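You operate a simulated robot arm through the tools that you are given. There is no shell and no other tool.

Carry out the task below with a simulated robot arm. There is one attempt and no reset: what you move stays moved.

TASK
Set the zone knobs by the lot card and heat until READY lights.

It is judged by the outcome, as a careful person would: the job done as asked, and still so three seconds after it is handed in. It fails if anything else is knocked over, pushed out of place, dropped, spilled or broken.

THE ROBOT
A 6-joint arm with a two-finger parallel gripper, fixed in place. Base frame: the origin is at the foot of the arm, x ahead of it, y to its left, z up. Readings come in cm, degrees, newtons and seconds.
With the tool pointing down near the work surface it reaches from about 22 to 62 cm from the base axis. Its first joint turns from -115.0 to 115.0 degrees. Payload 3.43 kg.
Tool frame: the origin (TCP) lies between the finger pads and is the grasp point; the fingertips stand 3.4 cm ahead of it; z points along the fingers, y is the line along which they close. Largest opening 12.8 cm; finger width 2.4, thickness 1.2; the body of the gripper, 4.8 by 13 cm, starts 9.6 cm behind the TCP.
Orientation is told as [roll, pitch, yaw] about the base's x, y, z axes, in that order, counted from this pose: with the fingers straight down and closing along the base's y, the tool's x points along the base's -x, its y along +y and its z along -z.

THE INTERFACE
- The arm moves only by the tool arm_command. Its argument "series" is one flat list of numbers, 6 for each row, row after row: the shift along the base's x, y, z in cm, then the turn, a rotation vector about the base's x, y, z in degrees. In form: [x, y, z, rx, ry, rz, x, y, z, rx, ry, rz, ...]. A call has 1 to 20 rows; each row shifts and turns the commanded pose from where the row before left it. "hand" is the opening, from 0 (shut) to 1 (fully open), set as the call begins (left out, the last holds). Each row takes 0.2 s and may step no farther than 5 cm and 8.6 degrees from the row before; otherwise, or with a gripper value out of range, the whole call is refused. A pose out of reach is approached as far as the arm can. The call stops where the force on the tool passes 40 N (or 10 N more than at its start, if that is more) or the arm is blocked; 0.2 s more then pass. The fingers move at their own pace (about 15.3 cm/s each) and stop on an object; they squeeze with about 20 N. The grip force told is the motor's: it shows also when the fingers shut on nothing. Time passes only in rows, and 0.2 s behind the last, so rows that do not move let the fingers close. It gives the time, the measured TCP pose, the force on the tool (base axes), the opening and the grip force at its end, in the units of the frame above (readings bear some noise), with the torque about the TCP (base axes, N m) and any sound that the robot's microphone picked up, and new pictures: "pictures" is both (left out), scene, wrist or none.
- Cameras (640 x 400 px; columns grow to the right, rows downward): "scene" is fixed at [39.82, 49.93, 131.49]; the picture's right is [-1.00, 0.01, 0.00], its down [0.00, 0.34, -0.94] and it looks along [-0.01, -0.94, -0.34] (base axes); focal length 357 px, centre (320, 200). "wrist" rides on the gripper at [7.6, -1.1, -16] in the tool frame; the picture's right is [0.15, 0.99, 0.00], its down [-0.88, 0.13, -0.46] and it looks along [-0.45, 0.07, 0.89] (tool axes); focal length 234 px, centre (320, 200). There is no depth. A picture from a camera that has moved, and an enlarged one, comes with that camera's place and axes in the base frame and with its lens.
- slide_trunk(by): slides the trunk up (or, below 0, down) by that many cm; the arm rides with it, the base frame stays. It gives what a move gives, with no picture.
- zoom(camera, box): a new picture of the part [left, top, right, bottom] of that camera's present view, enlarged. The clock stands still meanwhile.
- job_done(): hands the job in; it is judged then, once.

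Places have to be worked out from the pictures, the camera data and where the tool is seen. Open the gripper and draw the arm clear of the work before you hand the job in, unless the task says otherwise.

The tools are called as a command line: name --argument value ..., lists and objects as JSON in quotes. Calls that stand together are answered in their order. arm_command: Moves the arm, as the interface text tells. Its arguments: {"type":"object","properties":{"series":{"type":"array","items":{"type":"number"}},"hand":{"type":"number"},"pictures":{"type":"string","enum":["both","scene","wrist","none"]}},"required":["series"]} The other tools are called the same way: slide_trunk (by) slides the trunk up or down; zoom (camera, box) takes an enlarged picture of a part of a camera's view; job_done () hands the job in.

At the start:

```text
time_s: 0.0
position: [18.52, -32.77, 102.36]
tcp_rot: [0.1, 0.0, 0.0]
force: [0.4, -0.8, -0.7]
ft_torque: [0.0, -0.02, -0.01]
width: 12.8
grip_force: 0.2
trunk travel left (down, up): [-82.5, 16.5]
```

scene: 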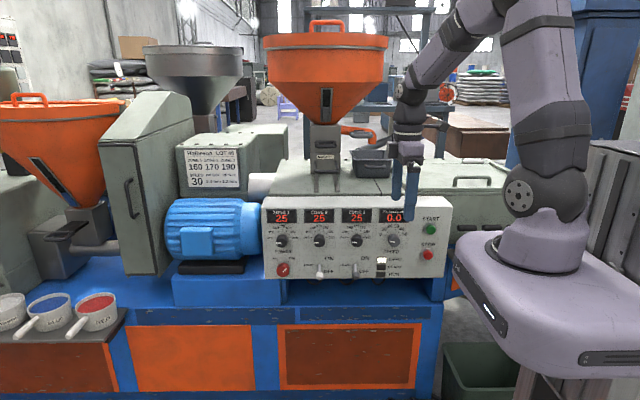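
wrist: 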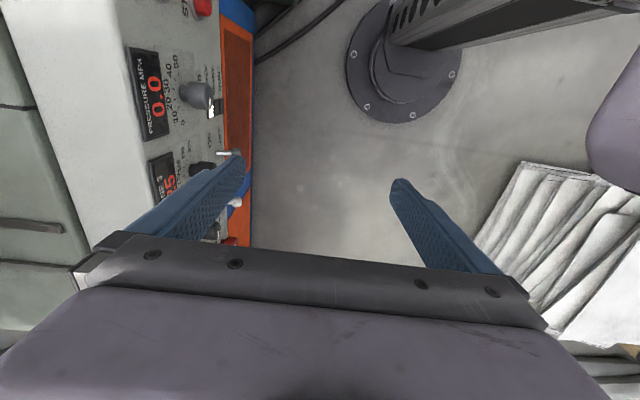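

The scene shows an extruder panel with three zone displays, knobs, and a lot card on the machine. I'll zoom in to read the card and the panel.

zoom --camera "scene" --box '[170, 135, 250, 195]'

zoom --camera "scene" --box '[255, 190, 455, 290]'

zoom --camera "scene" --box '[260, 200, 360, 285]'

zoom --camera "scene" --box '[355, 200, 455, 285]'

```text
6.67 times, centred on (210, 165) of scene
camera zoom: at [39.82, 49.93, 131.49], right [-1.0, 0.01, 0.0], down [0.0, 0.34, -0.94], along [-0.01, -0.94, -0.34], focal length 2380 px, centre (1053, 433)
```

zoom: 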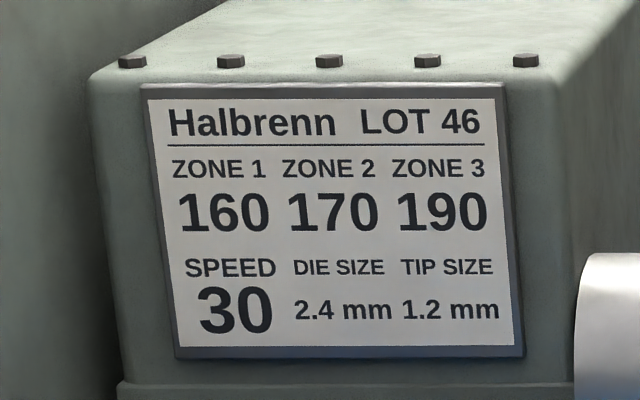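

```text
3.20 times, centred on (355, 240) of scene
camera zoom: at [39.82, 49.93, 131.49], right [-1.0, 0.01, 0.0], down [0.0, 0.34, -0.94], along [-0.01, -0.94, -0.34], focal length 1142 px, centre (208, 72)
```

zoom: 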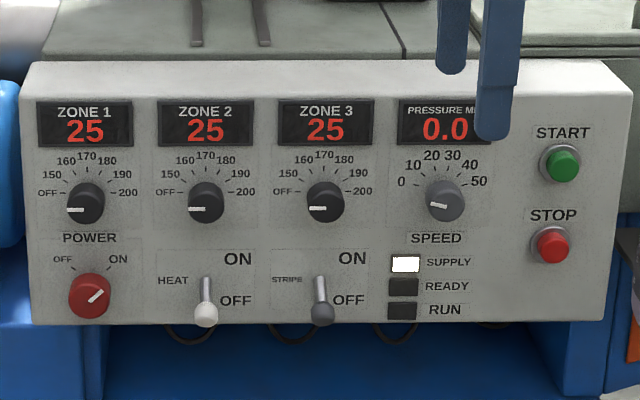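

```text
4.71 times, centred on (310, 242) of scene
camera zoom: at [39.82, 49.93, 131.49], right [-1.0, 0.01, 0.0], down [0.0, 0.34, -0.94], along [-0.01, -0.94, -0.34], focal length 1680 px, centre (367, 0)
```

zoom: 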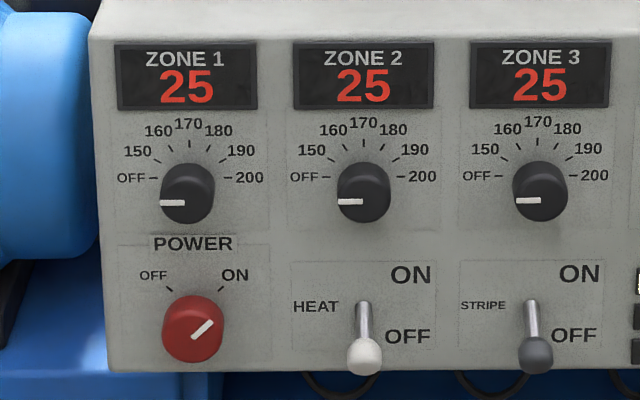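

```text
4.71 times, centred on (405, 242) of scene
camera zoom: at [39.82, 49.93, 131.49], right [-1.0, 0.01, 0.0], down [0.0, 0.34, -0.94], along [-0.01, -0.94, -0.34], focal length 1680 px, centre (-80, 0)
```

zoom: 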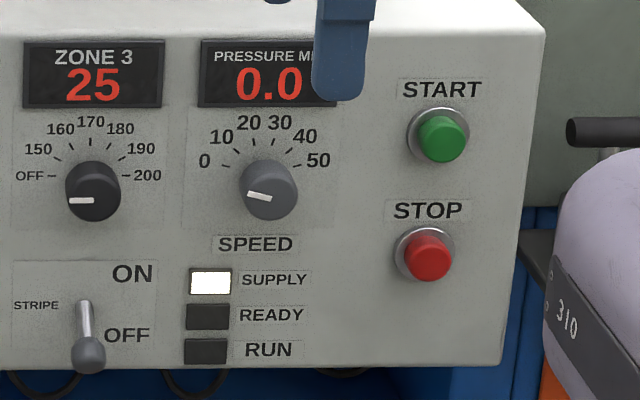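

The lot card reads zone 1 = 160, zone 2 = 170 and zone 3 = 190. POWER is already ON, HEAT is OFF and all three zone knobs point at OFF. Triangulating puts the zone knob row near y≈-51, z≈81.6, with x≈50.8 (Z1), 39 (Z2) and 27 (Z3). I'll start by turning the tool to point at the panel (-y) while shifting to +x.

arm_command --series '[0.8, 0.3, 0, -8.2, 0, 0, 0.8, 0.3, 0, -8.2, 0, 0, 0.8, 0.3, 0, -8.2, 0, 0, 0.8, 0.3, 0, -8.2, 0, 0, 0.8, 0.3, 0, -8.2, 0, 0, 0.8, 0.3, 0, -8.2, 0, 0]' --hand 0.5

```text
time_s: 1.4
position: [25.26, -32.34, 102.68]
tcp_rot: [-49.2, 0.1, 0.0]
force: [0.4, -1.3, 0.4]
ft_torque: [0.0, 0.03, -0.04]
width: 6.41
grip_force: 0.1
out of reach, approached as far as the arm can: row 5, 6
trunk travel left (down, up): [-82.5, 16.5]
camera wrist: at [17.56, -21.08, 114.01], right [-0.15, 0.65, -0.75], down [0.88, 0.43, 0.2], along [0.45, -0.63, -0.63], focal length 234 px, centre (320, 200)
```

scene: 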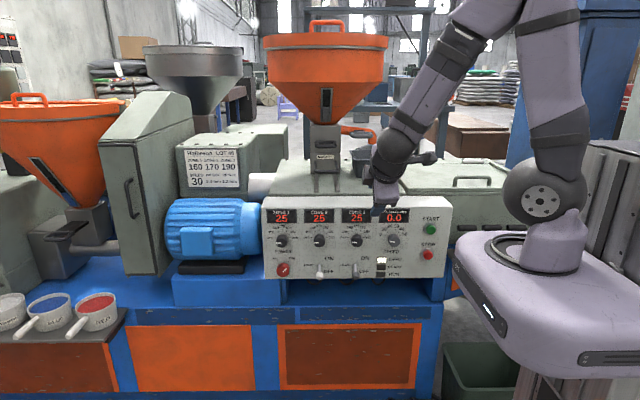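
wrist: 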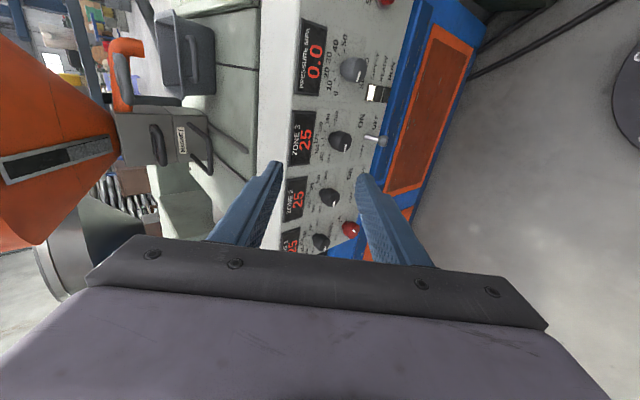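

The tool has turned to about -49° but was limited by being too close to the base axis. I'll shift farther out in +x while finishing the turn to -90°.

arm_command --series '[3, 0, 0, 0, 0, 0, 3, 0, 0, 0, 0, 0, 3, 0, 0, 0, 0, 0, 2, 0, 0, -8.2, 0, 0, 2, 0, 0, -8.2, 0, 0, 1, 0, 0, -8.2, 0, 0, 0, 0, 0, -8.2, 0, 0, 0, 0, 0, -8.0, 0, 0]'

```text
time_s: 3.2
position: [39.28, -32.59, 102.65]
tcp_rot: [-90.2, 0.0, 0.1]
force: [0.4, -0.3, 0.3]
ft_torque: [0.02, 0.01, -0.02]
width: 6.4
grip_force: 0.0
trunk travel left (down, up): [-82.5, 16.5]
camera wrist: at [31.51, -16.67, 103.71], right [-0.15, 0.0, -0.99], down [0.88, 0.46, -0.13], along [0.45, -0.89, -0.06], focal length 234 px, centre (320, 200)
```

scene: 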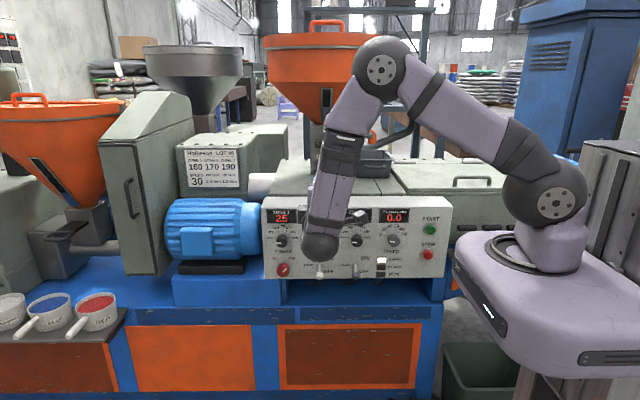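
wrist: 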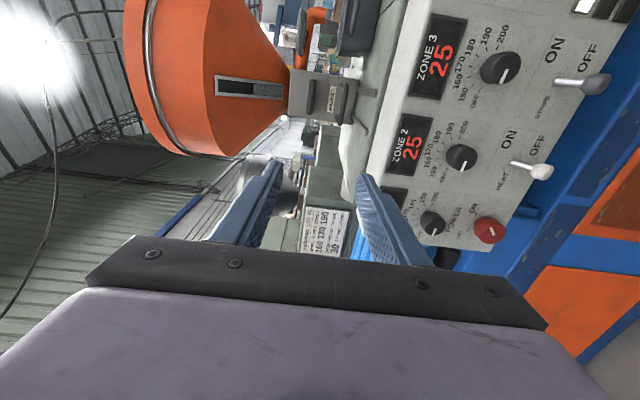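

The tool now points horizontally at the panel and the wrist camera sees the dials well. I'll zoom the wrist view to fix the knob centres and pointer directions.

zoom --camera "wrist" --box '[380, 0, 640, 162]'

zoom --camera "wrist" --box '[380, 100, 580, 260]'

```text
2.46 times, centred on (510, 81) of wrist
camera zoom: at [31.51, -16.67, 103.71], right [-0.15, 0.0, -0.99], down [0.88, 0.46, -0.13], along [0.45, -0.89, -0.06], focal length 576 px, centre (-148, 493)
```

zoom: 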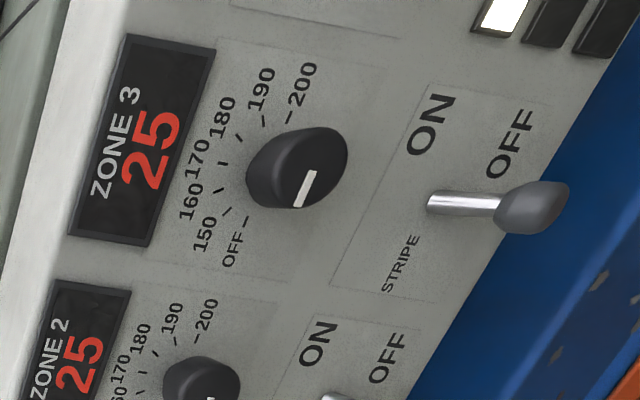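

```text
2.50 times, centred on (480, 180) of wrist
camera zoom: at [31.51, -16.67, 103.71], right [-0.15, 0.0, -0.99], down [0.88, 0.46, -0.13], along [0.45, -0.89, -0.06], focal length 585 px, centre (-80, 250)
```

zoom: 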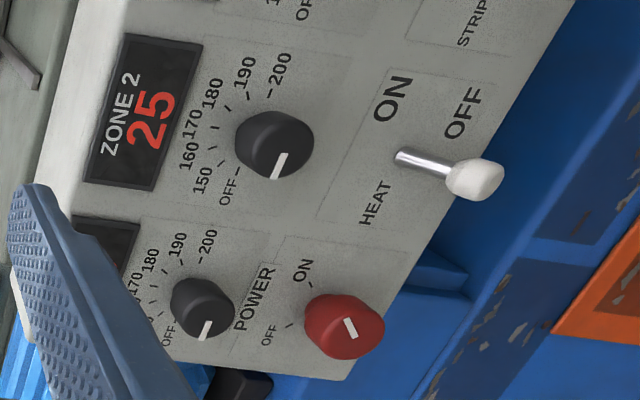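

Zone 2's knob is roughly ahead of the tool but about 21 cm lower. I'll lower the trunk in two steps, which keeps the arm pose comfortable.

slide_trunk --by -10

```text
time_s: 4.5
position: [39.11, -32.7, 92.66]
tcp_rot: [-90.0, 0.0, 0.1]
force: [-0.1, 0.4, -0.4]
ft_torque: [-0.01, 0.02, 0.01]
width: 6.41
grip_force: 0.1
trunk travel left (down, up): [-72.5, 26.5]
```

The slide went cleanly with no contact force. I'll slide the remaining 10.8 cm and then take a picture.

slide_trunk --by -10.8

arm_command --series '[0, 0, 0, 0, 0, 0]'

```text
time_s: 5.9
position: [39.12, -32.68, 81.77]
tcp_rot: [-90.1, 0.1, 0.0]
force: [-0.1, 0.2, -0.2]
ft_torque: [0.03, -0.04, -0.03]
width: 6.41
grip_force: 0.1
trunk travel left (down, up): [-61.7, 37.3]
```

```text
time_s: 6.3
position: [39.24, -32.61, 81.86]
tcp_rot: [-89.9, -0.1, 0.0]
force: [0.3, -0.6, -0.3]
ft_torque: [-0.02, 0.02, -0.05]
width: 6.38
grip_force: 0.0
trunk travel left (down, up): [-61.7, 37.3]
camera wrist: at [31.45, -16.67, 82.96], right [-0.15, 0.0, -0.99], down [0.88, 0.46, -0.13], along [0.45, -0.89, -0.07], focal length 234 px, centre (320, 200)
```

scene: 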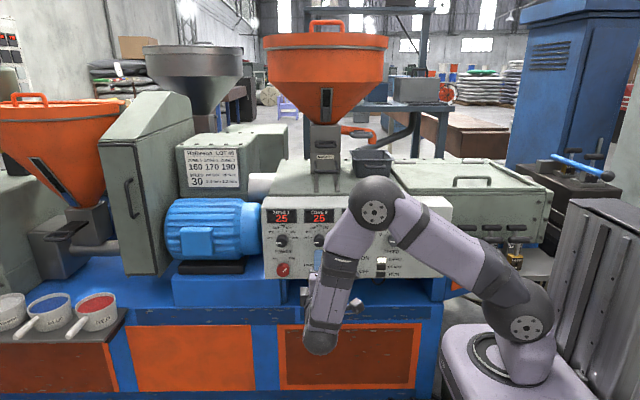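
wrist: 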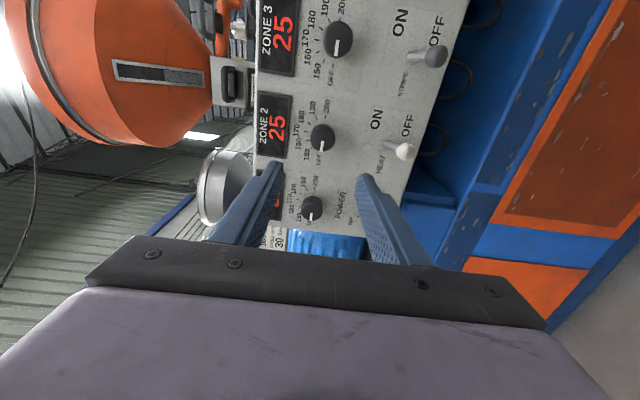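

The zone 2 knob now sits straight ahead between the finger lines. I'll zoom to measure its offset and the panel tilt precisely.

zoom --camera "wrist" --box '[250, 80, 450, 205]'

zoom --camera "wrist" --box '[250, 0, 450, 125]'

zoom --camera "wrist" --box '[260, 170, 380, 245]'

```text
3.20 times, centred on (350, 142) of wrist
camera zoom: at [31.45, -16.67, 82.96], right [-0.15, 0.0, -0.99], down [0.88, 0.46, -0.13], along [0.45, -0.89, -0.07], focal length 749 px, centre (224, 384)
```

zoom: 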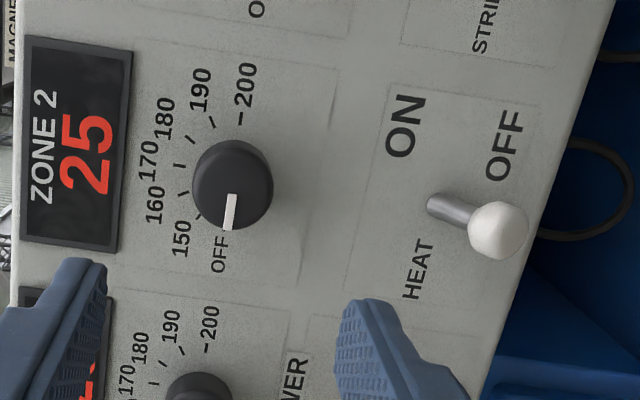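

```text
3.20 times, centred on (350, 62) of wrist
camera zoom: at [31.45, -16.67, 82.96], right [-0.15, 0.0, -0.99], down [0.88, 0.46, -0.13], along [0.45, -0.89, -0.07], focal length 749 px, centre (224, 640)
```

zoom: 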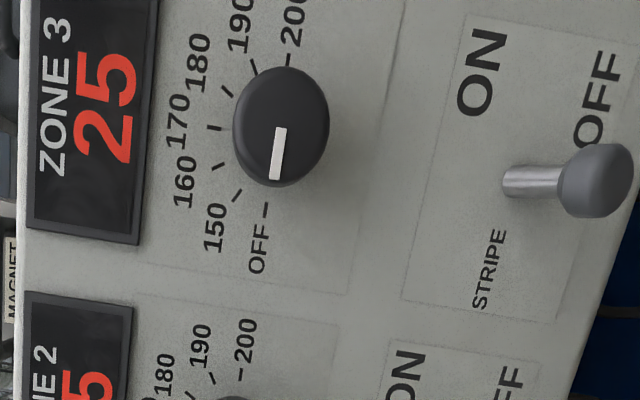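

```text
5.33 times, centred on (320, 208) of wrist
camera zoom: at [31.45, -16.67, 82.96], right [-0.15, 0.0, -0.99], down [0.88, 0.46, -0.13], along [0.45, -0.89, -0.07], focal length 1249 px, centre (320, 160)
```

zoom: 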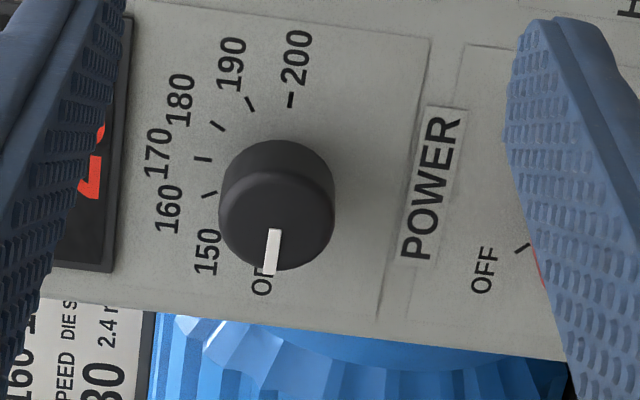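

The measurements agree that the panel is vertical at y≈-52.5 and the knob faces are at y≈-49.4. The knob centres are x≈26.9, 38.55 and 50.3 with z≈81.5. I'll align with zone 2 and close most of the distance.

arm_command --series '[-0.65, -3, -0.35, 0, 0, 0, 0, -3, 0, 0, 0, 0, 0, -3, 0, 0, 0, 0, 0, -1.5, 0, 0, 0, 0, 0, 0, 0, 0, 0, 0]'

```text
time_s: 7.5
position: [38.63, -43.15, 81.74]
tcp_rot: [-90.1, 0.0, 0.0]
force: [-0.4, 0.1, -0.9]
ft_torque: [-0.02, 0.01, -0.02]
width: 6.41
grip_force: 0.1
trunk travel left (down, up): [-61.7, 37.3]
camera wrist: at [30.91, -27.2, 82.81], right [-0.15, 0.0, -0.99], down [0.88, 0.46, -0.13], along [0.45, -0.89, -0.07], focal length 234 px, centre (320, 200)
```

scene: 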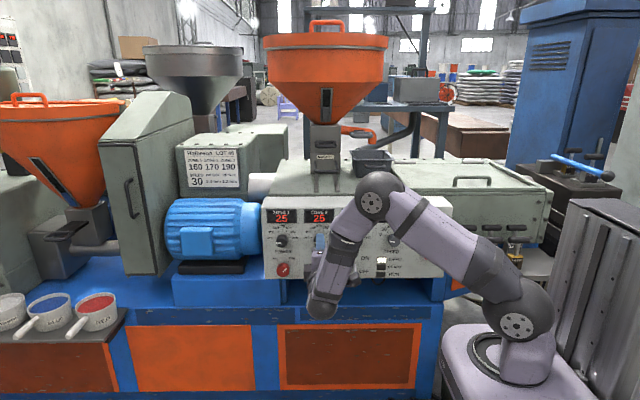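
wrist: 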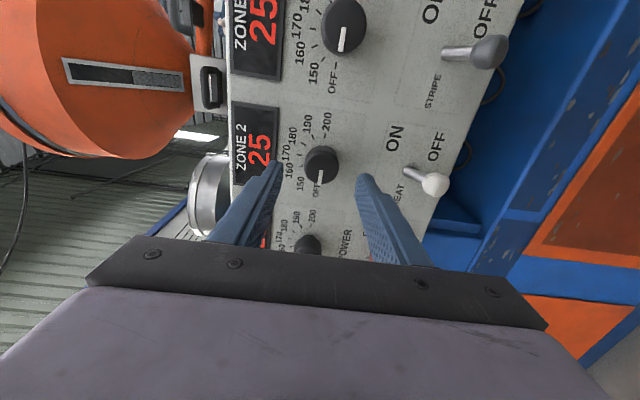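

The knob is centred between the fingers as predicted. I'll advance 5.2 cm so the fingertips straddle the knob, staying just off the panel.

arm_command --series '[0, -2, -0.1, 0, 0, 0, 0, -2, 0, 0, 0, 0, 0, -1.2, 0, 0, 0, 0, 0, 0, 0, 0, 0, 0]'

zoom --camera "wrist" --box '[220, 90, 440, 230]'

```text
time_s: 8.5
position: [38.34, -48.11, 81.43]
tcp_rot: [-90.1, -0.1, 0.0]
force: [-0.3, -0.2, 0.8]
ft_torque: [-0.01, 0.01, -0.01]
width: 6.39
grip_force: 0.1
trunk travel left (down, up): [-61.7, 37.3]
camera wrist: at [30.72, -32.12, 82.55], right [-0.15, 0.0, -0.99], down [0.88, 0.46, -0.13], along [0.45, -0.89, -0.07], focal length 234 px, centre (320, 200)
```

scene: 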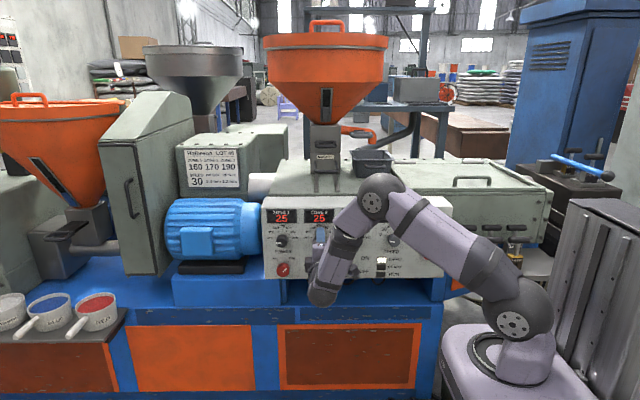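
wrist: 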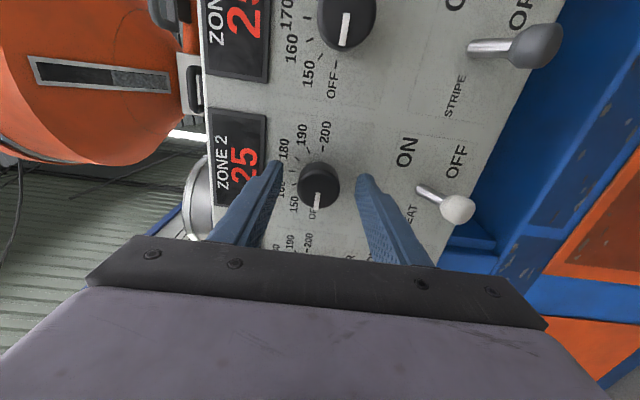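

```text
2.86 times, centred on (330, 160) of wrist
camera zoom: at [30.72, -32.12, 82.55], right [-0.15, 0.0, -0.99], down [0.88, 0.46, -0.13], along [0.45, -0.89, -0.07], focal length 669 px, centre (291, 314)
```

zoom: 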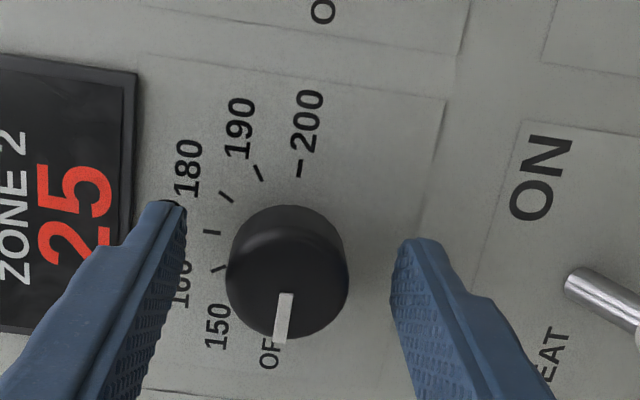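

The fingers straddle the knob, and the pointer's inner end puts the knob axis about 0.4 cm farther in +x. I'll correct that and close on the knob.

arm_command --series '[0.4, 0, 0, 0, 0, 0, 0, -0.2, 0, 0, 0, 0]' --pictures "none"

arm_command --series '[0, 0, 0, 0, 0, 0, 0, 0, 0, 0, 0, 0, 0, 0, 0, 0, 0, 0]' --hand 0.15 --pictures "wrist"

zoom --camera "wrist" --box '[220, 90, 440, 230]'

```text
time_s: 9.1
position: [39.04, -48.5, 81.31]
tcp_rot: [-90.0, 0.0, 0.0]
force: [0.5, -0.2, 1.4]
ft_torque: [0.01, 0.01, -0.03]
width: 6.37
grip_force: 0.0
trunk travel left (down, up): [-61.7, 37.3]
```

```text
time_s: 9.9
position: [38.91, -48.5, 81.42]
tcp_rot: [-90.1, -0.2, 0.0]
force: [1.8, -1.2, 4.1]
ft_torque: [-0.16, 0.01, -0.19]
width: 3.52
grip_force: 45.0
trunk travel left (down, up): [-61.7, 37.3]
camera wrist: at [31.23, -32.48, 82.58], right [-0.15, 0.0, -0.99], down [0.88, 0.46, -0.13], along [0.45, -0.89, -0.06], focal length 234 px, centre (320, 200)
```

wrist: 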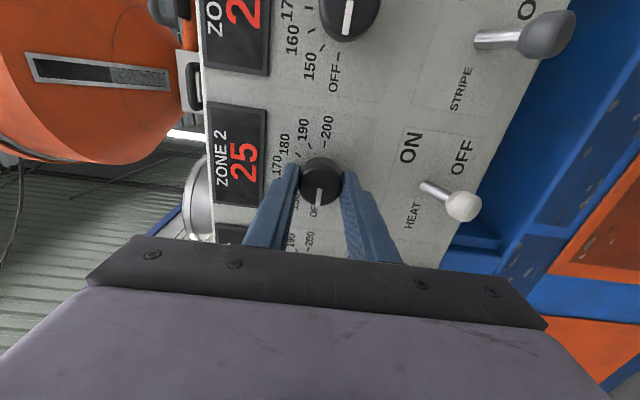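

```text
2.86 times, centred on (330, 160) of wrist
camera zoom: at [31.23, -32.48, 82.58], right [-0.15, 0.0, -0.99], down [0.88, 0.46, -0.13], along [0.45, -0.89, -0.06], focal length 669 px, centre (291, 314)
```

zoom: 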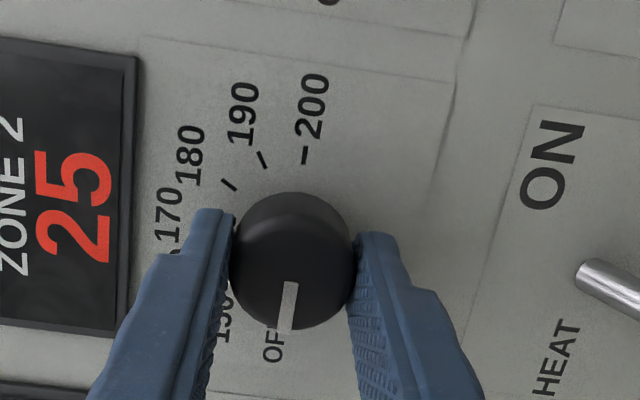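

Gripped: the width is 3.52 cm, which matches the knob diameter, and side forces are low. I'll turn clockwise (negative about y) by 30° first and check that the knob follows.

arm_command --series '[0, 0, 0, 0, -7.5, 0, 0, 0, 0, 0, -7.5, 0, 0, 0, 0, 0, -7.5, 0, 0, 0, 0, 0, -7.5, 0, 0, 0, 0, 0, 0, 0]' --pictures "wrist"

zoom --camera "wrist" --box '[220, 90, 440, 230]'

```text
time_s: 11.1
position: [38.94, -48.5, 81.62]
tcp_rot: [-90.3, -30.3, 0.1]
force: [2.5, -1.3, 9.2]
ft_torque: [0.19, 0.02, -0.91]
width: 3.53
grip_force: 45.3
trunk travel left (down, up): [-61.7, 37.3]
camera wrist: at [31.67, -32.49, 78.68], right [0.37, 0.0, -0.93], down [0.83, 0.46, 0.33], along [0.42, -0.89, 0.17], focal length 234 px, centre (320, 200)
```

wrist: 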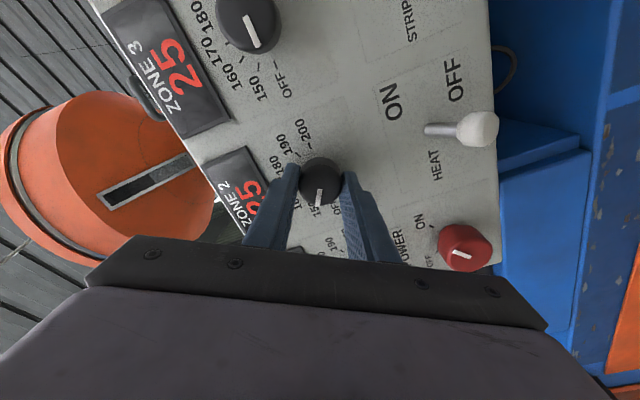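

```text
2.86 times, centred on (330, 160) of wrist
camera zoom: at [31.67, -32.49, 78.68], right [0.37, 0.0, -0.93], down [0.83, 0.46, 0.33], along [0.42, -0.89, 0.17], focal length 669 px, centre (291, 314)
```

zoom: 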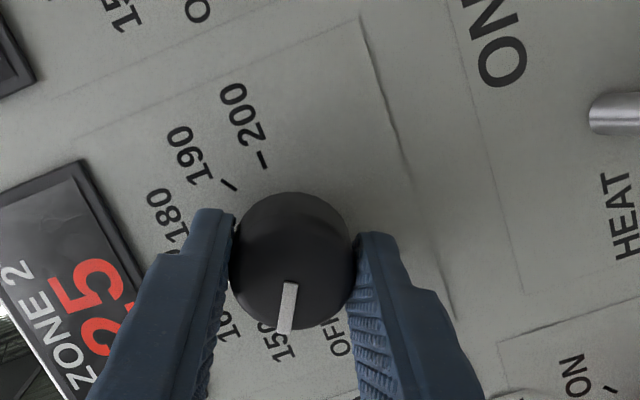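

The knob followed exactly and the pointer now reads 150. I'll continue another 60° to reach 170, with a tiny upward correction to relieve the side force.

arm_command --series '[0, 0, 0.1, 0, -7.5, 0, 0, 0, 0, 0, -7.5, 0, 0, 0, 0, 0, -7.5, 0, 0, 0, 0, 0, -7.5, 0, 0, 0, 0, 0, -7.5, 0, 0, 0, 0, 0, -7.5, 0, 0, 0, 0, 0, -7.5, 0, 0, 0, 0, 0, -7.5, 0, 0, 0, 0, 0, 0, 0]' --pictures "both"

zoom --camera "wrist" --box '[220, 90, 440, 230]'

```text
time_s: 13.1
position: [38.81, -48.41, 81.64]
tcp_rot: [129.5, -89.7, 140.5]
force: [-2.5, -1.0, 15.4]
ft_torque: [0.59, -0.02, -0.17]
width: 3.54
grip_force: 44.7
trunk travel left (down, up): [-61.7, 37.3]
camera wrist: at [37.58, -32.51, 74.0], right [0.99, 0.0, -0.14], down [0.13, 0.46, 0.88], along [0.06, -0.89, 0.45], focal length 234 px, centre (320, 200)
```

scene: 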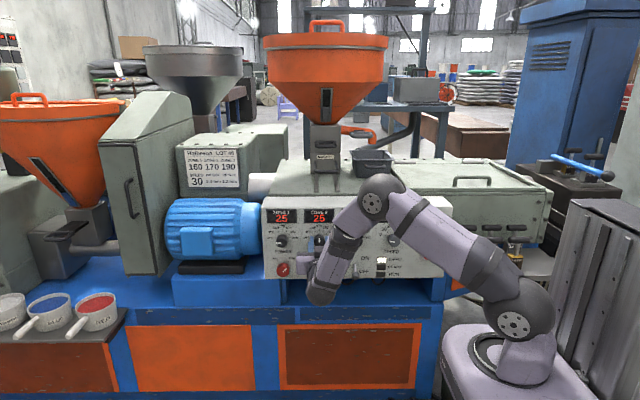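
wrist: 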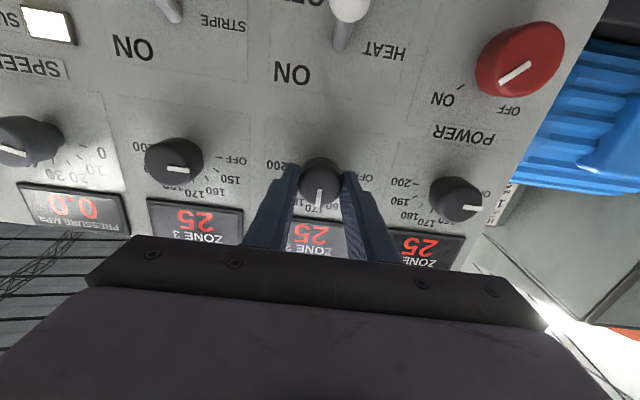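

```text
2.86 times, centred on (330, 160) of wrist
camera zoom: at [37.58, -32.51, 74.0], right [0.99, 0.0, -0.14], down [0.13, 0.46, 0.88], along [0.06, -0.89, 0.45], focal length 669 px, centre (291, 314)
```

zoom: 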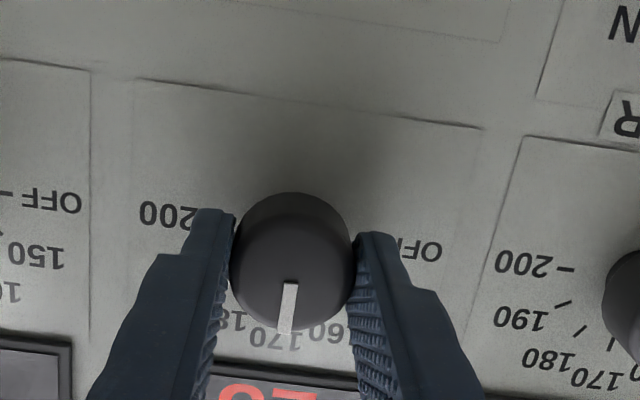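

The pointer stayed fixed in the grip through the full 90° and is now at 170. I'll release and back off to verify it.

arm_command --series '[0, 0, 0.15, 0, 0, 0, 0, 0, 0, 0, 0, 0]' --hand 0.5 --pictures "none"

arm_command --series '[0, 2, 0, 0, 0, 0, 0, 3, 0, 0, 0, 0, 0, 3, 0, 0, 0, 0, 0, 0, 0, 0, 0, 0]' --pictures "wrist"

zoom --camera "wrist" --box '[220, 90, 440, 230]'

```text
time_s: 13.7
position: [38.87, -48.53, 81.51]
tcp_rot: [-17.2, -89.9, -72.6]
force: [-0.5, 0.1, 0.4]
ft_torque: [0.01, 0.0, 0.01]
width: 6.38
grip_force: 0.0
trunk travel left (down, up): [-61.7, 37.3]
```

```text
time_s: 14.7
position: [38.96, -40.14, 81.49]
tcp_rot: [165.7, -90.0, 104.2]
force: [0.2, -0.1, -0.4]
ft_torque: [0.03, 0.02, 0.0]
width: 6.41
grip_force: 0.0
trunk travel left (down, up): [-61.7, 37.3]
camera wrist: at [37.72, -24.2, 73.98], right [0.99, 0.0, -0.15], down [0.13, 0.46, 0.88], along [0.07, -0.89, 0.45], focal length 234 px, centre (320, 200)
```

wrist: 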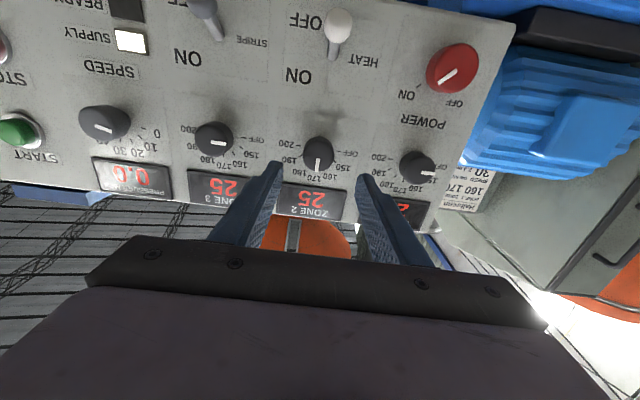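

```text
2.86 times, centred on (330, 160) of wrist
camera zoom: at [37.72, -24.2, 73.98], right [0.99, 0.0, -0.15], down [0.13, 0.46, 0.88], along [0.07, -0.89, 0.45], focal length 669 px, centre (291, 314)
```

zoom: 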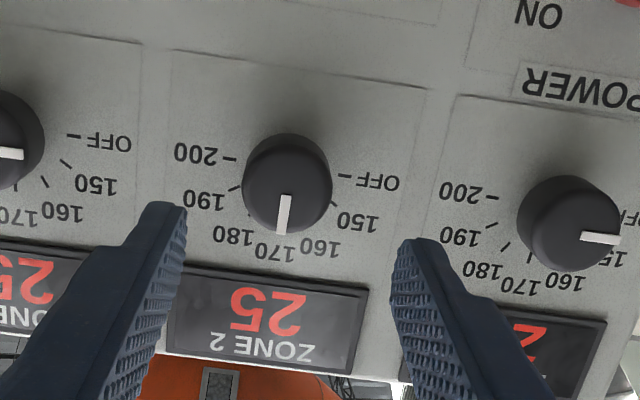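

The zone 2 pointer is exactly vertical at 170. From this view zone 1's axis is at (50.6, 81.6) and zone 3's at (27.0, 81.5). I'll move across to zone 1 while rolling the gripper back to about -15°.

arm_command --series '[1.17, 0, 0, 0, 7.5, 0, 1.17, 0, 0, 0, 7.5, 0, 1.17, 0, 0, 0, 7.5, 0, 1.17, 0, 0, 0, 7.5, 0, 1.17, 0, 0, 0, 7.5, 0, 1.17, 0, 0, 0, 7.5, 0, 1.17, 0, 0, 0, 7.5, 0, 1.17, 0, 0, 0, 7.5, 0, 1.17, 0, 0, 0, 7.5, 0, 1.17, 0, 0.1, 0, 7.5, 0, 0, 0, 0, 0, 0, 0]'

zoom --camera "wrist" --box '[220, 90, 440, 230]'

```text
time_s: 17.1
position: [50.49, -40.6, 81.72]
tcp_rot: [-90.1, -14.9, 0.0]
force: [-0.2, -0.3, 0.1]
ft_torque: [-0.01, 0.01, 0.02]
width: 6.38
grip_force: 0.0
trunk travel left (down, up): [-61.7, 37.3]
camera wrist: at [42.75, -24.57, 80.82], right [0.11, 0.0, -0.99], down [0.88, 0.46, 0.1], along [0.45, -0.89, 0.05], focal length 234 px, centre (320, 200)
```

scene: 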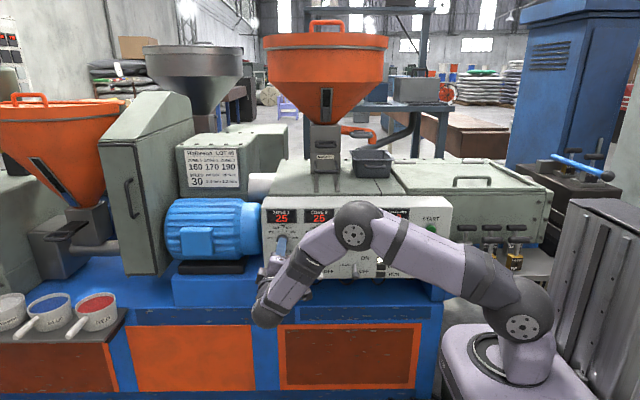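
wrist: 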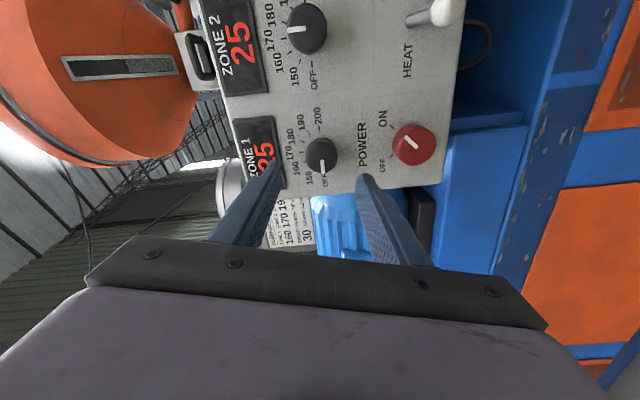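

```text
2.86 times, centred on (330, 160) of wrist
camera zoom: at [42.75, -24.57, 80.82], right [0.11, 0.0, -0.99], down [0.88, 0.46, 0.1], along [0.45, -0.89, 0.05], focal length 669 px, centre (291, 314)
```

zoom: 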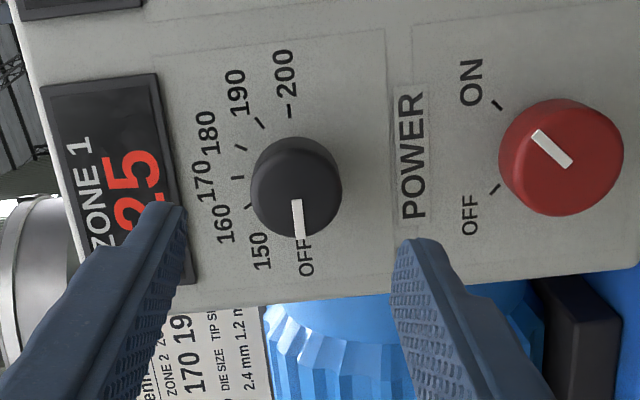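

The gripper lines up with zone 1 within about 0.1 cm. I'll advance 8 cm to straddle it and then close.

arm_command --series '[0, -2.5, -0.1, 0, 0, 0, 0, -2.5, 0, 0, 0, 0, 0, -2, 0, 0, 0, 0, 0, -1, 0, 0, 0, 0, 0, 0, 0, 0, 0, 0]' --pictures "wrist"

zoom --camera "wrist" --box '[220, 90, 440, 230]'

```text
time_s: 18.3
position: [50.72, -48.66, 81.63]
tcp_rot: [-89.9, -15.0, 0.0]
force: [-0.3, -0.5, 0.2]
ft_torque: [0.04, 0.0, 0.0]
width: 6.37
grip_force: 0.0
trunk travel left (down, up): [-61.7, 37.3]
camera wrist: at [42.87, -32.68, 80.81], right [0.11, 0.0, -0.99], down [0.88, 0.46, 0.1], along [0.45, -0.89, 0.05], focal length 234 px, centre (320, 200)
```

wrist: 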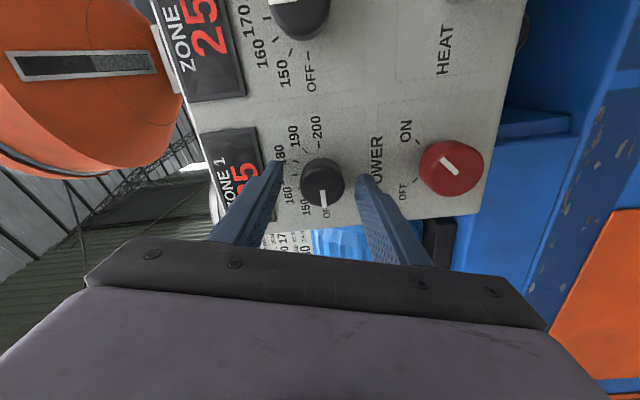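

```text
2.86 times, centred on (330, 160) of wrist
camera zoom: at [42.87, -32.68, 80.81], right [0.11, 0.0, -0.99], down [0.88, 0.46, 0.1], along [0.45, -0.89, 0.05], focal length 669 px, centre (291, 314)
```

zoom: 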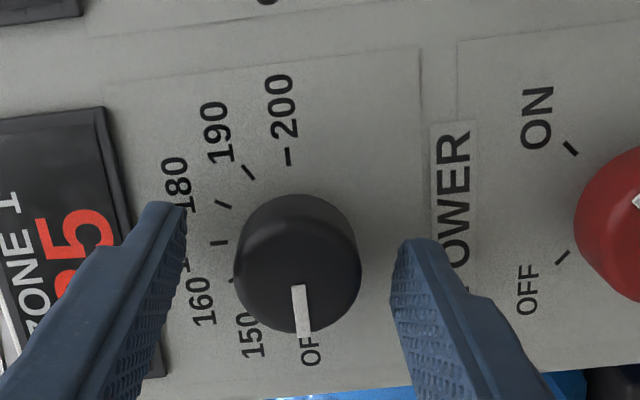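

The knob sits about 0.2 cm toward the lower finger, so I'll shift down slightly and close.

arm_command --series '[0, 0, -0.2, 0, 0, 0, 0, 0, 0, 0, 0, 0]' --pictures "none"

arm_command --series '[0, 0, 0, 0, 0, 0, 0, 0, 0, 0, 0, 0, 0, 0, 0, 0, 0, 0]' --hand 0.15 --pictures "wrist"

zoom --camera "wrist" --box '[220, 90, 440, 230]'

```text
time_s: 18.9
position: [50.66, -48.67, 81.55]
tcp_rot: [-90.0, -15.0, 0.1]
force: [0.5, -0.2, 0.4]
ft_torque: [-0.01, -0.04, -0.04]
width: 6.4
grip_force: 0.0
trunk travel left (down, up): [-61.7, 37.3]
```

```text
time_s: 19.7
position: [50.45, -48.69, 81.43]
tcp_rot: [-90.1, -15.1, 0.0]
force: [-0.1, -0.2, 2.4]
ft_torque: [-0.07, 0.01, -0.14]
width: 3.53
grip_force: 45.3
trunk travel left (down, up): [-61.7, 37.3]
camera wrist: at [42.85, -32.65, 80.63], right [0.12, 0.0, -0.99], down [0.88, 0.46, 0.1], along [0.45, -0.89, 0.05], focal length 234 px, centre (320, 200)
```

wrist: 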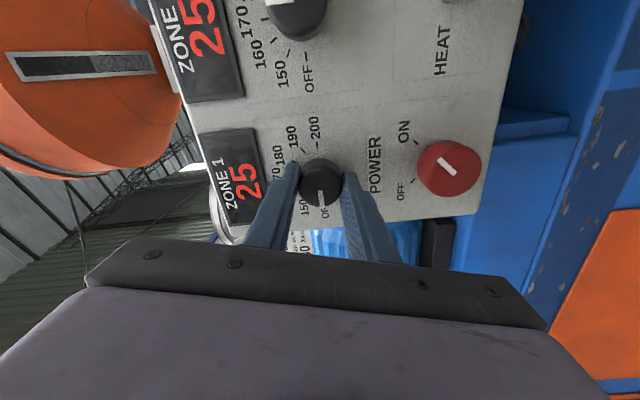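

```text
2.86 times, centred on (330, 160) of wrist
camera zoom: at [42.85, -32.65, 80.63], right [0.12, 0.0, -0.99], down [0.88, 0.46, 0.1], along [0.45, -0.89, 0.05], focal length 669 px, centre (291, 314)
```

zoom: 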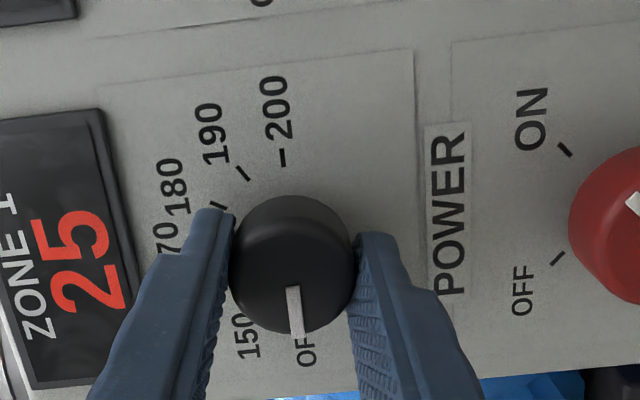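

Zone 1's knob is gripped at 3.53 cm with only a small side force. I'll turn it clockwise 60° to 160.

arm_command --series '[0, 0, 0, 0, -7.5, 0, 0, 0, 0, 0, -7.5, 0, 0, 0, 0, 0, -7.5, 0, 0, 0, 0, 0, -7.5, 0, 0, 0, 0, 0, -7.5, 0, 0, 0, 0, 0, -7.5, 0, 0, 0, 0, 0, -7.5, 0, 0, 0, 0, 0, -7.5, 0, 0, 0, 0, 0, 0, 0]' --pictures "wrist"

zoom --camera "wrist" --box '[220, 90, 440, 230]'

```text
time_s: 21.7
position: [50.6, -48.65, 81.58]
tcp_rot: [-90.7, -75.2, 0.6]
force: [-0.6, -5.3, 13.9]
ft_torque: [-0.24, 0.0, -0.12]
width: 3.55
grip_force: 45.2
trunk travel left (down, up): [-61.7, 37.3]
camera wrist: at [47.37, -32.67, 74.5], right [0.92, 0.0, -0.39], down [0.35, 0.46, 0.82], along [0.18, -0.89, 0.42], focal length 234 px, centre (320, 200)
```

wrist: 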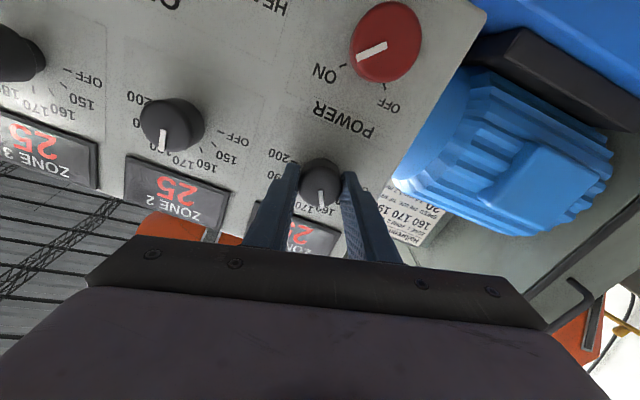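

```text
2.86 times, centred on (330, 160) of wrist
camera zoom: at [47.37, -32.67, 74.5], right [0.92, 0.0, -0.39], down [0.35, 0.46, 0.82], along [0.18, -0.89, 0.42], focal length 669 px, centre (291, 314)
```

zoom: 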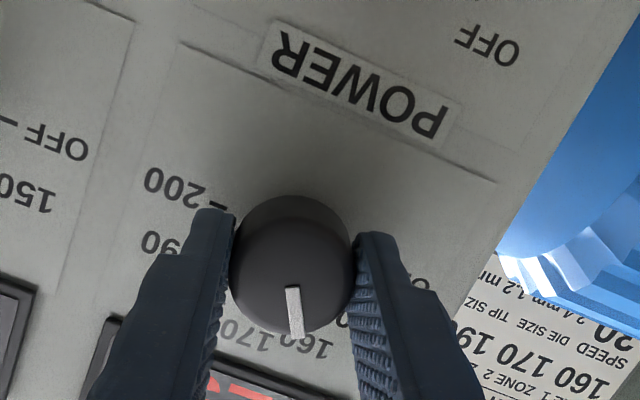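

The pointer kept its place in the grip and now aims at 160. I'll release and back away to verify.

arm_command --series '[0, 0, 0.1, 0, 0, 0, 0, 0, 0, 0, 0, 0]' --hand 0.5 --pictures "none"

arm_command --series '[0, 2, 0, 0, 0, 0, 0, 3, 0, 0, 0, 0, 0, 3, 0, 0, 0, 0, 0, 0, 0, 0, 0, 0]' --pictures "wrist"

zoom --camera "wrist" --box '[220, 90, 440, 230]'

```text
time_s: 22.3
position: [50.53, -48.47, 81.48]
tcp_rot: [-89.8, -75.0, -0.2]
force: [0.5, -0.3, 0.0]
ft_torque: [-0.02, 0.05, 0.01]
width: 6.4
grip_force: 0.0
trunk travel left (down, up): [-61.7, 37.3]
```

```text
time_s: 23.3
position: [50.4, -40.5, 81.55]
tcp_rot: [-90.1, -75.0, 0.1]
force: [0.0, -0.3, -0.3]
ft_torque: [-0.02, -0.01, 0.03]
width: 6.4
grip_force: 0.0
trunk travel left (down, up): [-61.7, 37.3]
camera wrist: at [47.24, -24.6, 74.49], right [0.92, 0.0, -0.4], down [0.35, 0.46, 0.82], along [0.18, -0.89, 0.42], focal length 234 px, centre (320, 200)
```

wrist: 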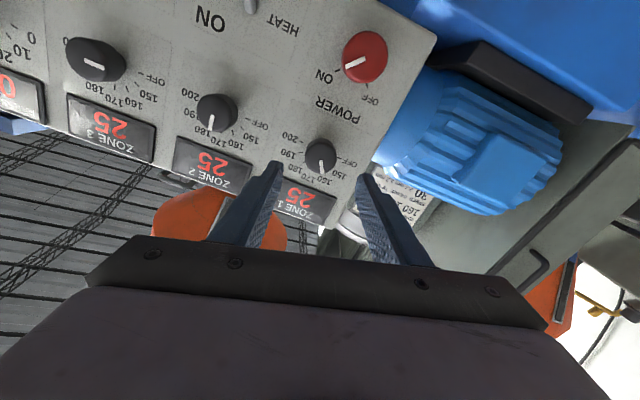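

```text
2.86 times, centred on (330, 160) of wrist
camera zoom: at [47.24, -24.6, 74.49], right [0.92, 0.0, -0.4], down [0.35, 0.46, 0.82], along [0.18, -0.89, 0.42], focal length 669 px, centre (291, 314)
```

zoom: 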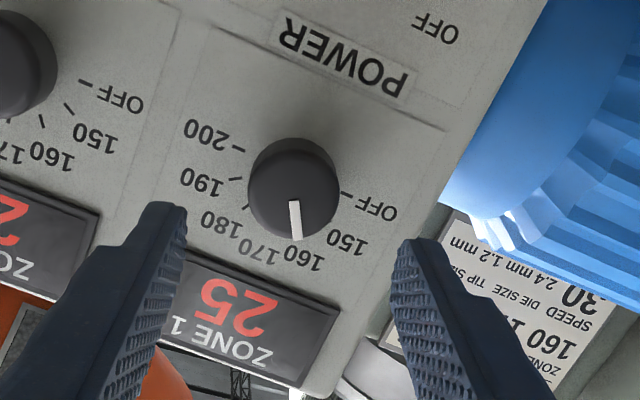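

Zone 1 measures about 60° from OFF, so it is on the 160 tick. Next is zone 3 at x≈27, which needs 150° of turn, so I'll move there while rolling the gripper to about +60°.

arm_command --series '[-1.47, 0, 0, 0, 8.4, 0, -1.47, 0, 0, 0, 8.4, 0, -1.47, 0, 0, 0, 8.4, 0, -1.47, 0, 0, 0, 8.4, 0, -1.47, 0, 0, 0, 8.4, 0, -1.47, 0, 0, 0, 8.4, 0, -1.47, 0, 0, 0, 8.4, 0, -1.47, 0, 0, 0, 8.4, 0, -1.47, 0, 0, 0, 8.4, 0, -1.47, 0, 0, 0, 8.4, 0, -1.47, 0, 0, 0, 8.4, 0, -1.47, 0, 0, 0, 8.4, 0, -1.47, 0, 0, 0, 8.4, 0, -1.47, 0, 0, 0, 8.4, 0, -1.47, 0, 0, 0, 8.4, 0, -1.47, 0, 0, 0, 8.4, 0, 0, 0, 0, 0, 0, 0]'

zoom --camera "wrist" --box '[220, 90, 440, 230]'

```text
time_s: 26.9
position: [27.08, -40.5, 81.7]
tcp_rot: [-90.0, 59.5, 0.0]
force: [0.4, -0.2, 0.1]
ft_torque: [-0.02, -0.03, -0.03]
width: 6.39
grip_force: 0.1
trunk travel left (down, up): [-61.7, 37.3]
camera wrist: at [24.09, -24.57, 88.78], right [-0.93, 0.0, -0.38], down [0.33, 0.46, -0.82], along [0.17, -0.89, -0.42], focal length 234 px, centre (320, 200)
```

scene: 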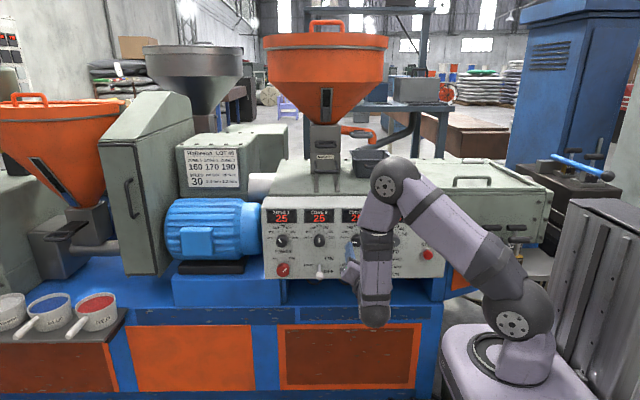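
wrist: 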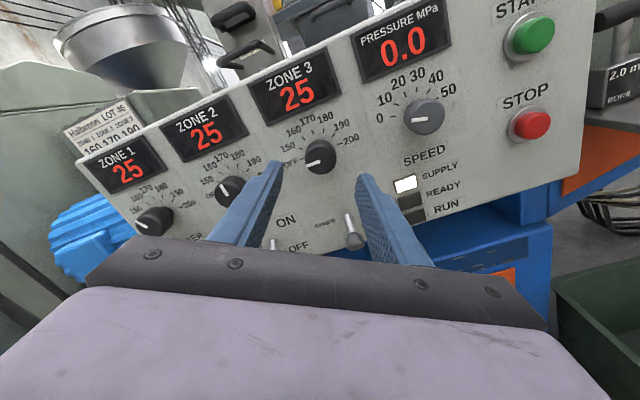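

```text
2.86 times, centred on (330, 160) of wrist
camera zoom: at [24.09, -24.57, 88.78], right [-0.93, 0.0, -0.38], down [0.33, 0.46, -0.82], along [0.17, -0.89, -0.42], focal length 669 px, centre (291, 314)
```

zoom: 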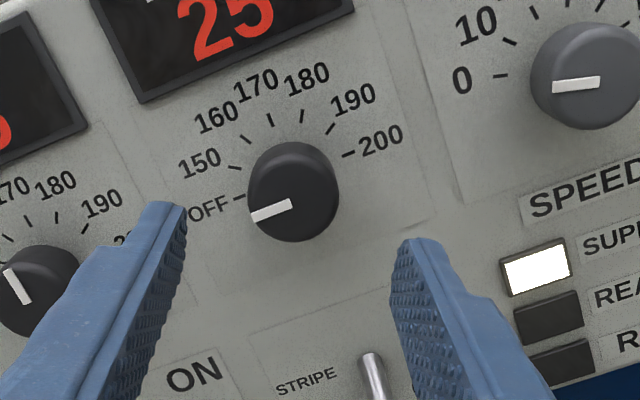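

Zone 3's axis computes to (27.0, 81.5), nearly on the tool axis. I'll lower 0.15 cm, advance 8 cm and check before closing.

arm_command --series '[-0.05, -2.5, -0.15, 0, 0, 0, 0, -2.5, 0, 0, 0, 0, 0, -2, 0, 0, 0, 0, 0, -1, 0, 0, 0, 0, 0, 0, 0, 0, 0, 0]' --pictures "wrist"

zoom --camera "wrist" --box '[220, 90, 440, 230]'

```text
time_s: 28.1
position: [27.08, -48.84, 81.4]
tcp_rot: [-90.0, 59.4, -0.1]
force: [0.2, 0.1, 0.6]
ft_torque: [-0.01, 0.0, 0.02]
width: 6.4
grip_force: 0.1
trunk travel left (down, up): [-61.7, 37.3]
camera wrist: at [24.02, -32.76, 88.39], right [-0.93, 0.0, -0.38], down [0.34, 0.46, -0.82], along [0.17, -0.89, -0.42], focal length 234 px, centre (320, 200)
```

wrist: 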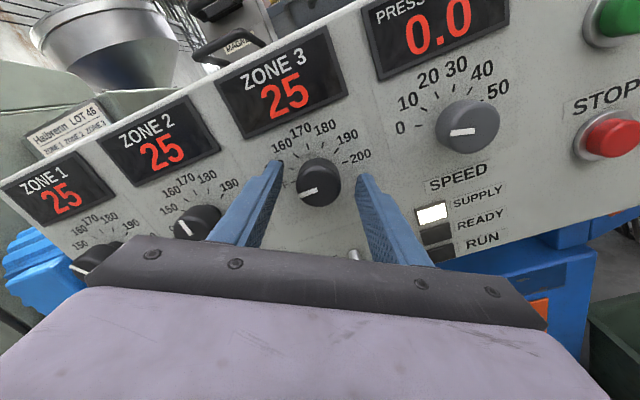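

```text
2.86 times, centred on (330, 160) of wrist
camera zoom: at [24.02, -32.76, 88.39], right [-0.93, 0.0, -0.38], down [0.34, 0.46, -0.82], along [0.17, -0.89, -0.42], focal length 669 px, centre (291, 314)
```

zoom: 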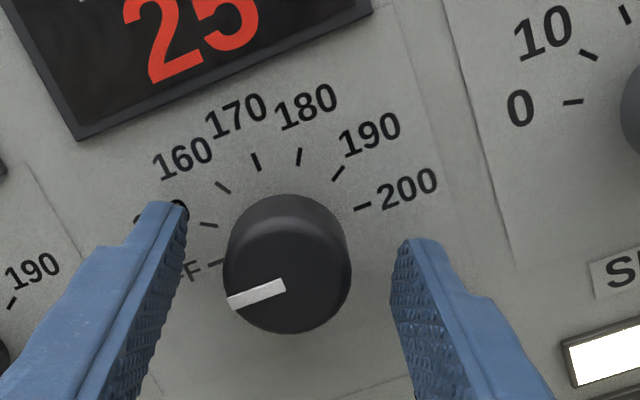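

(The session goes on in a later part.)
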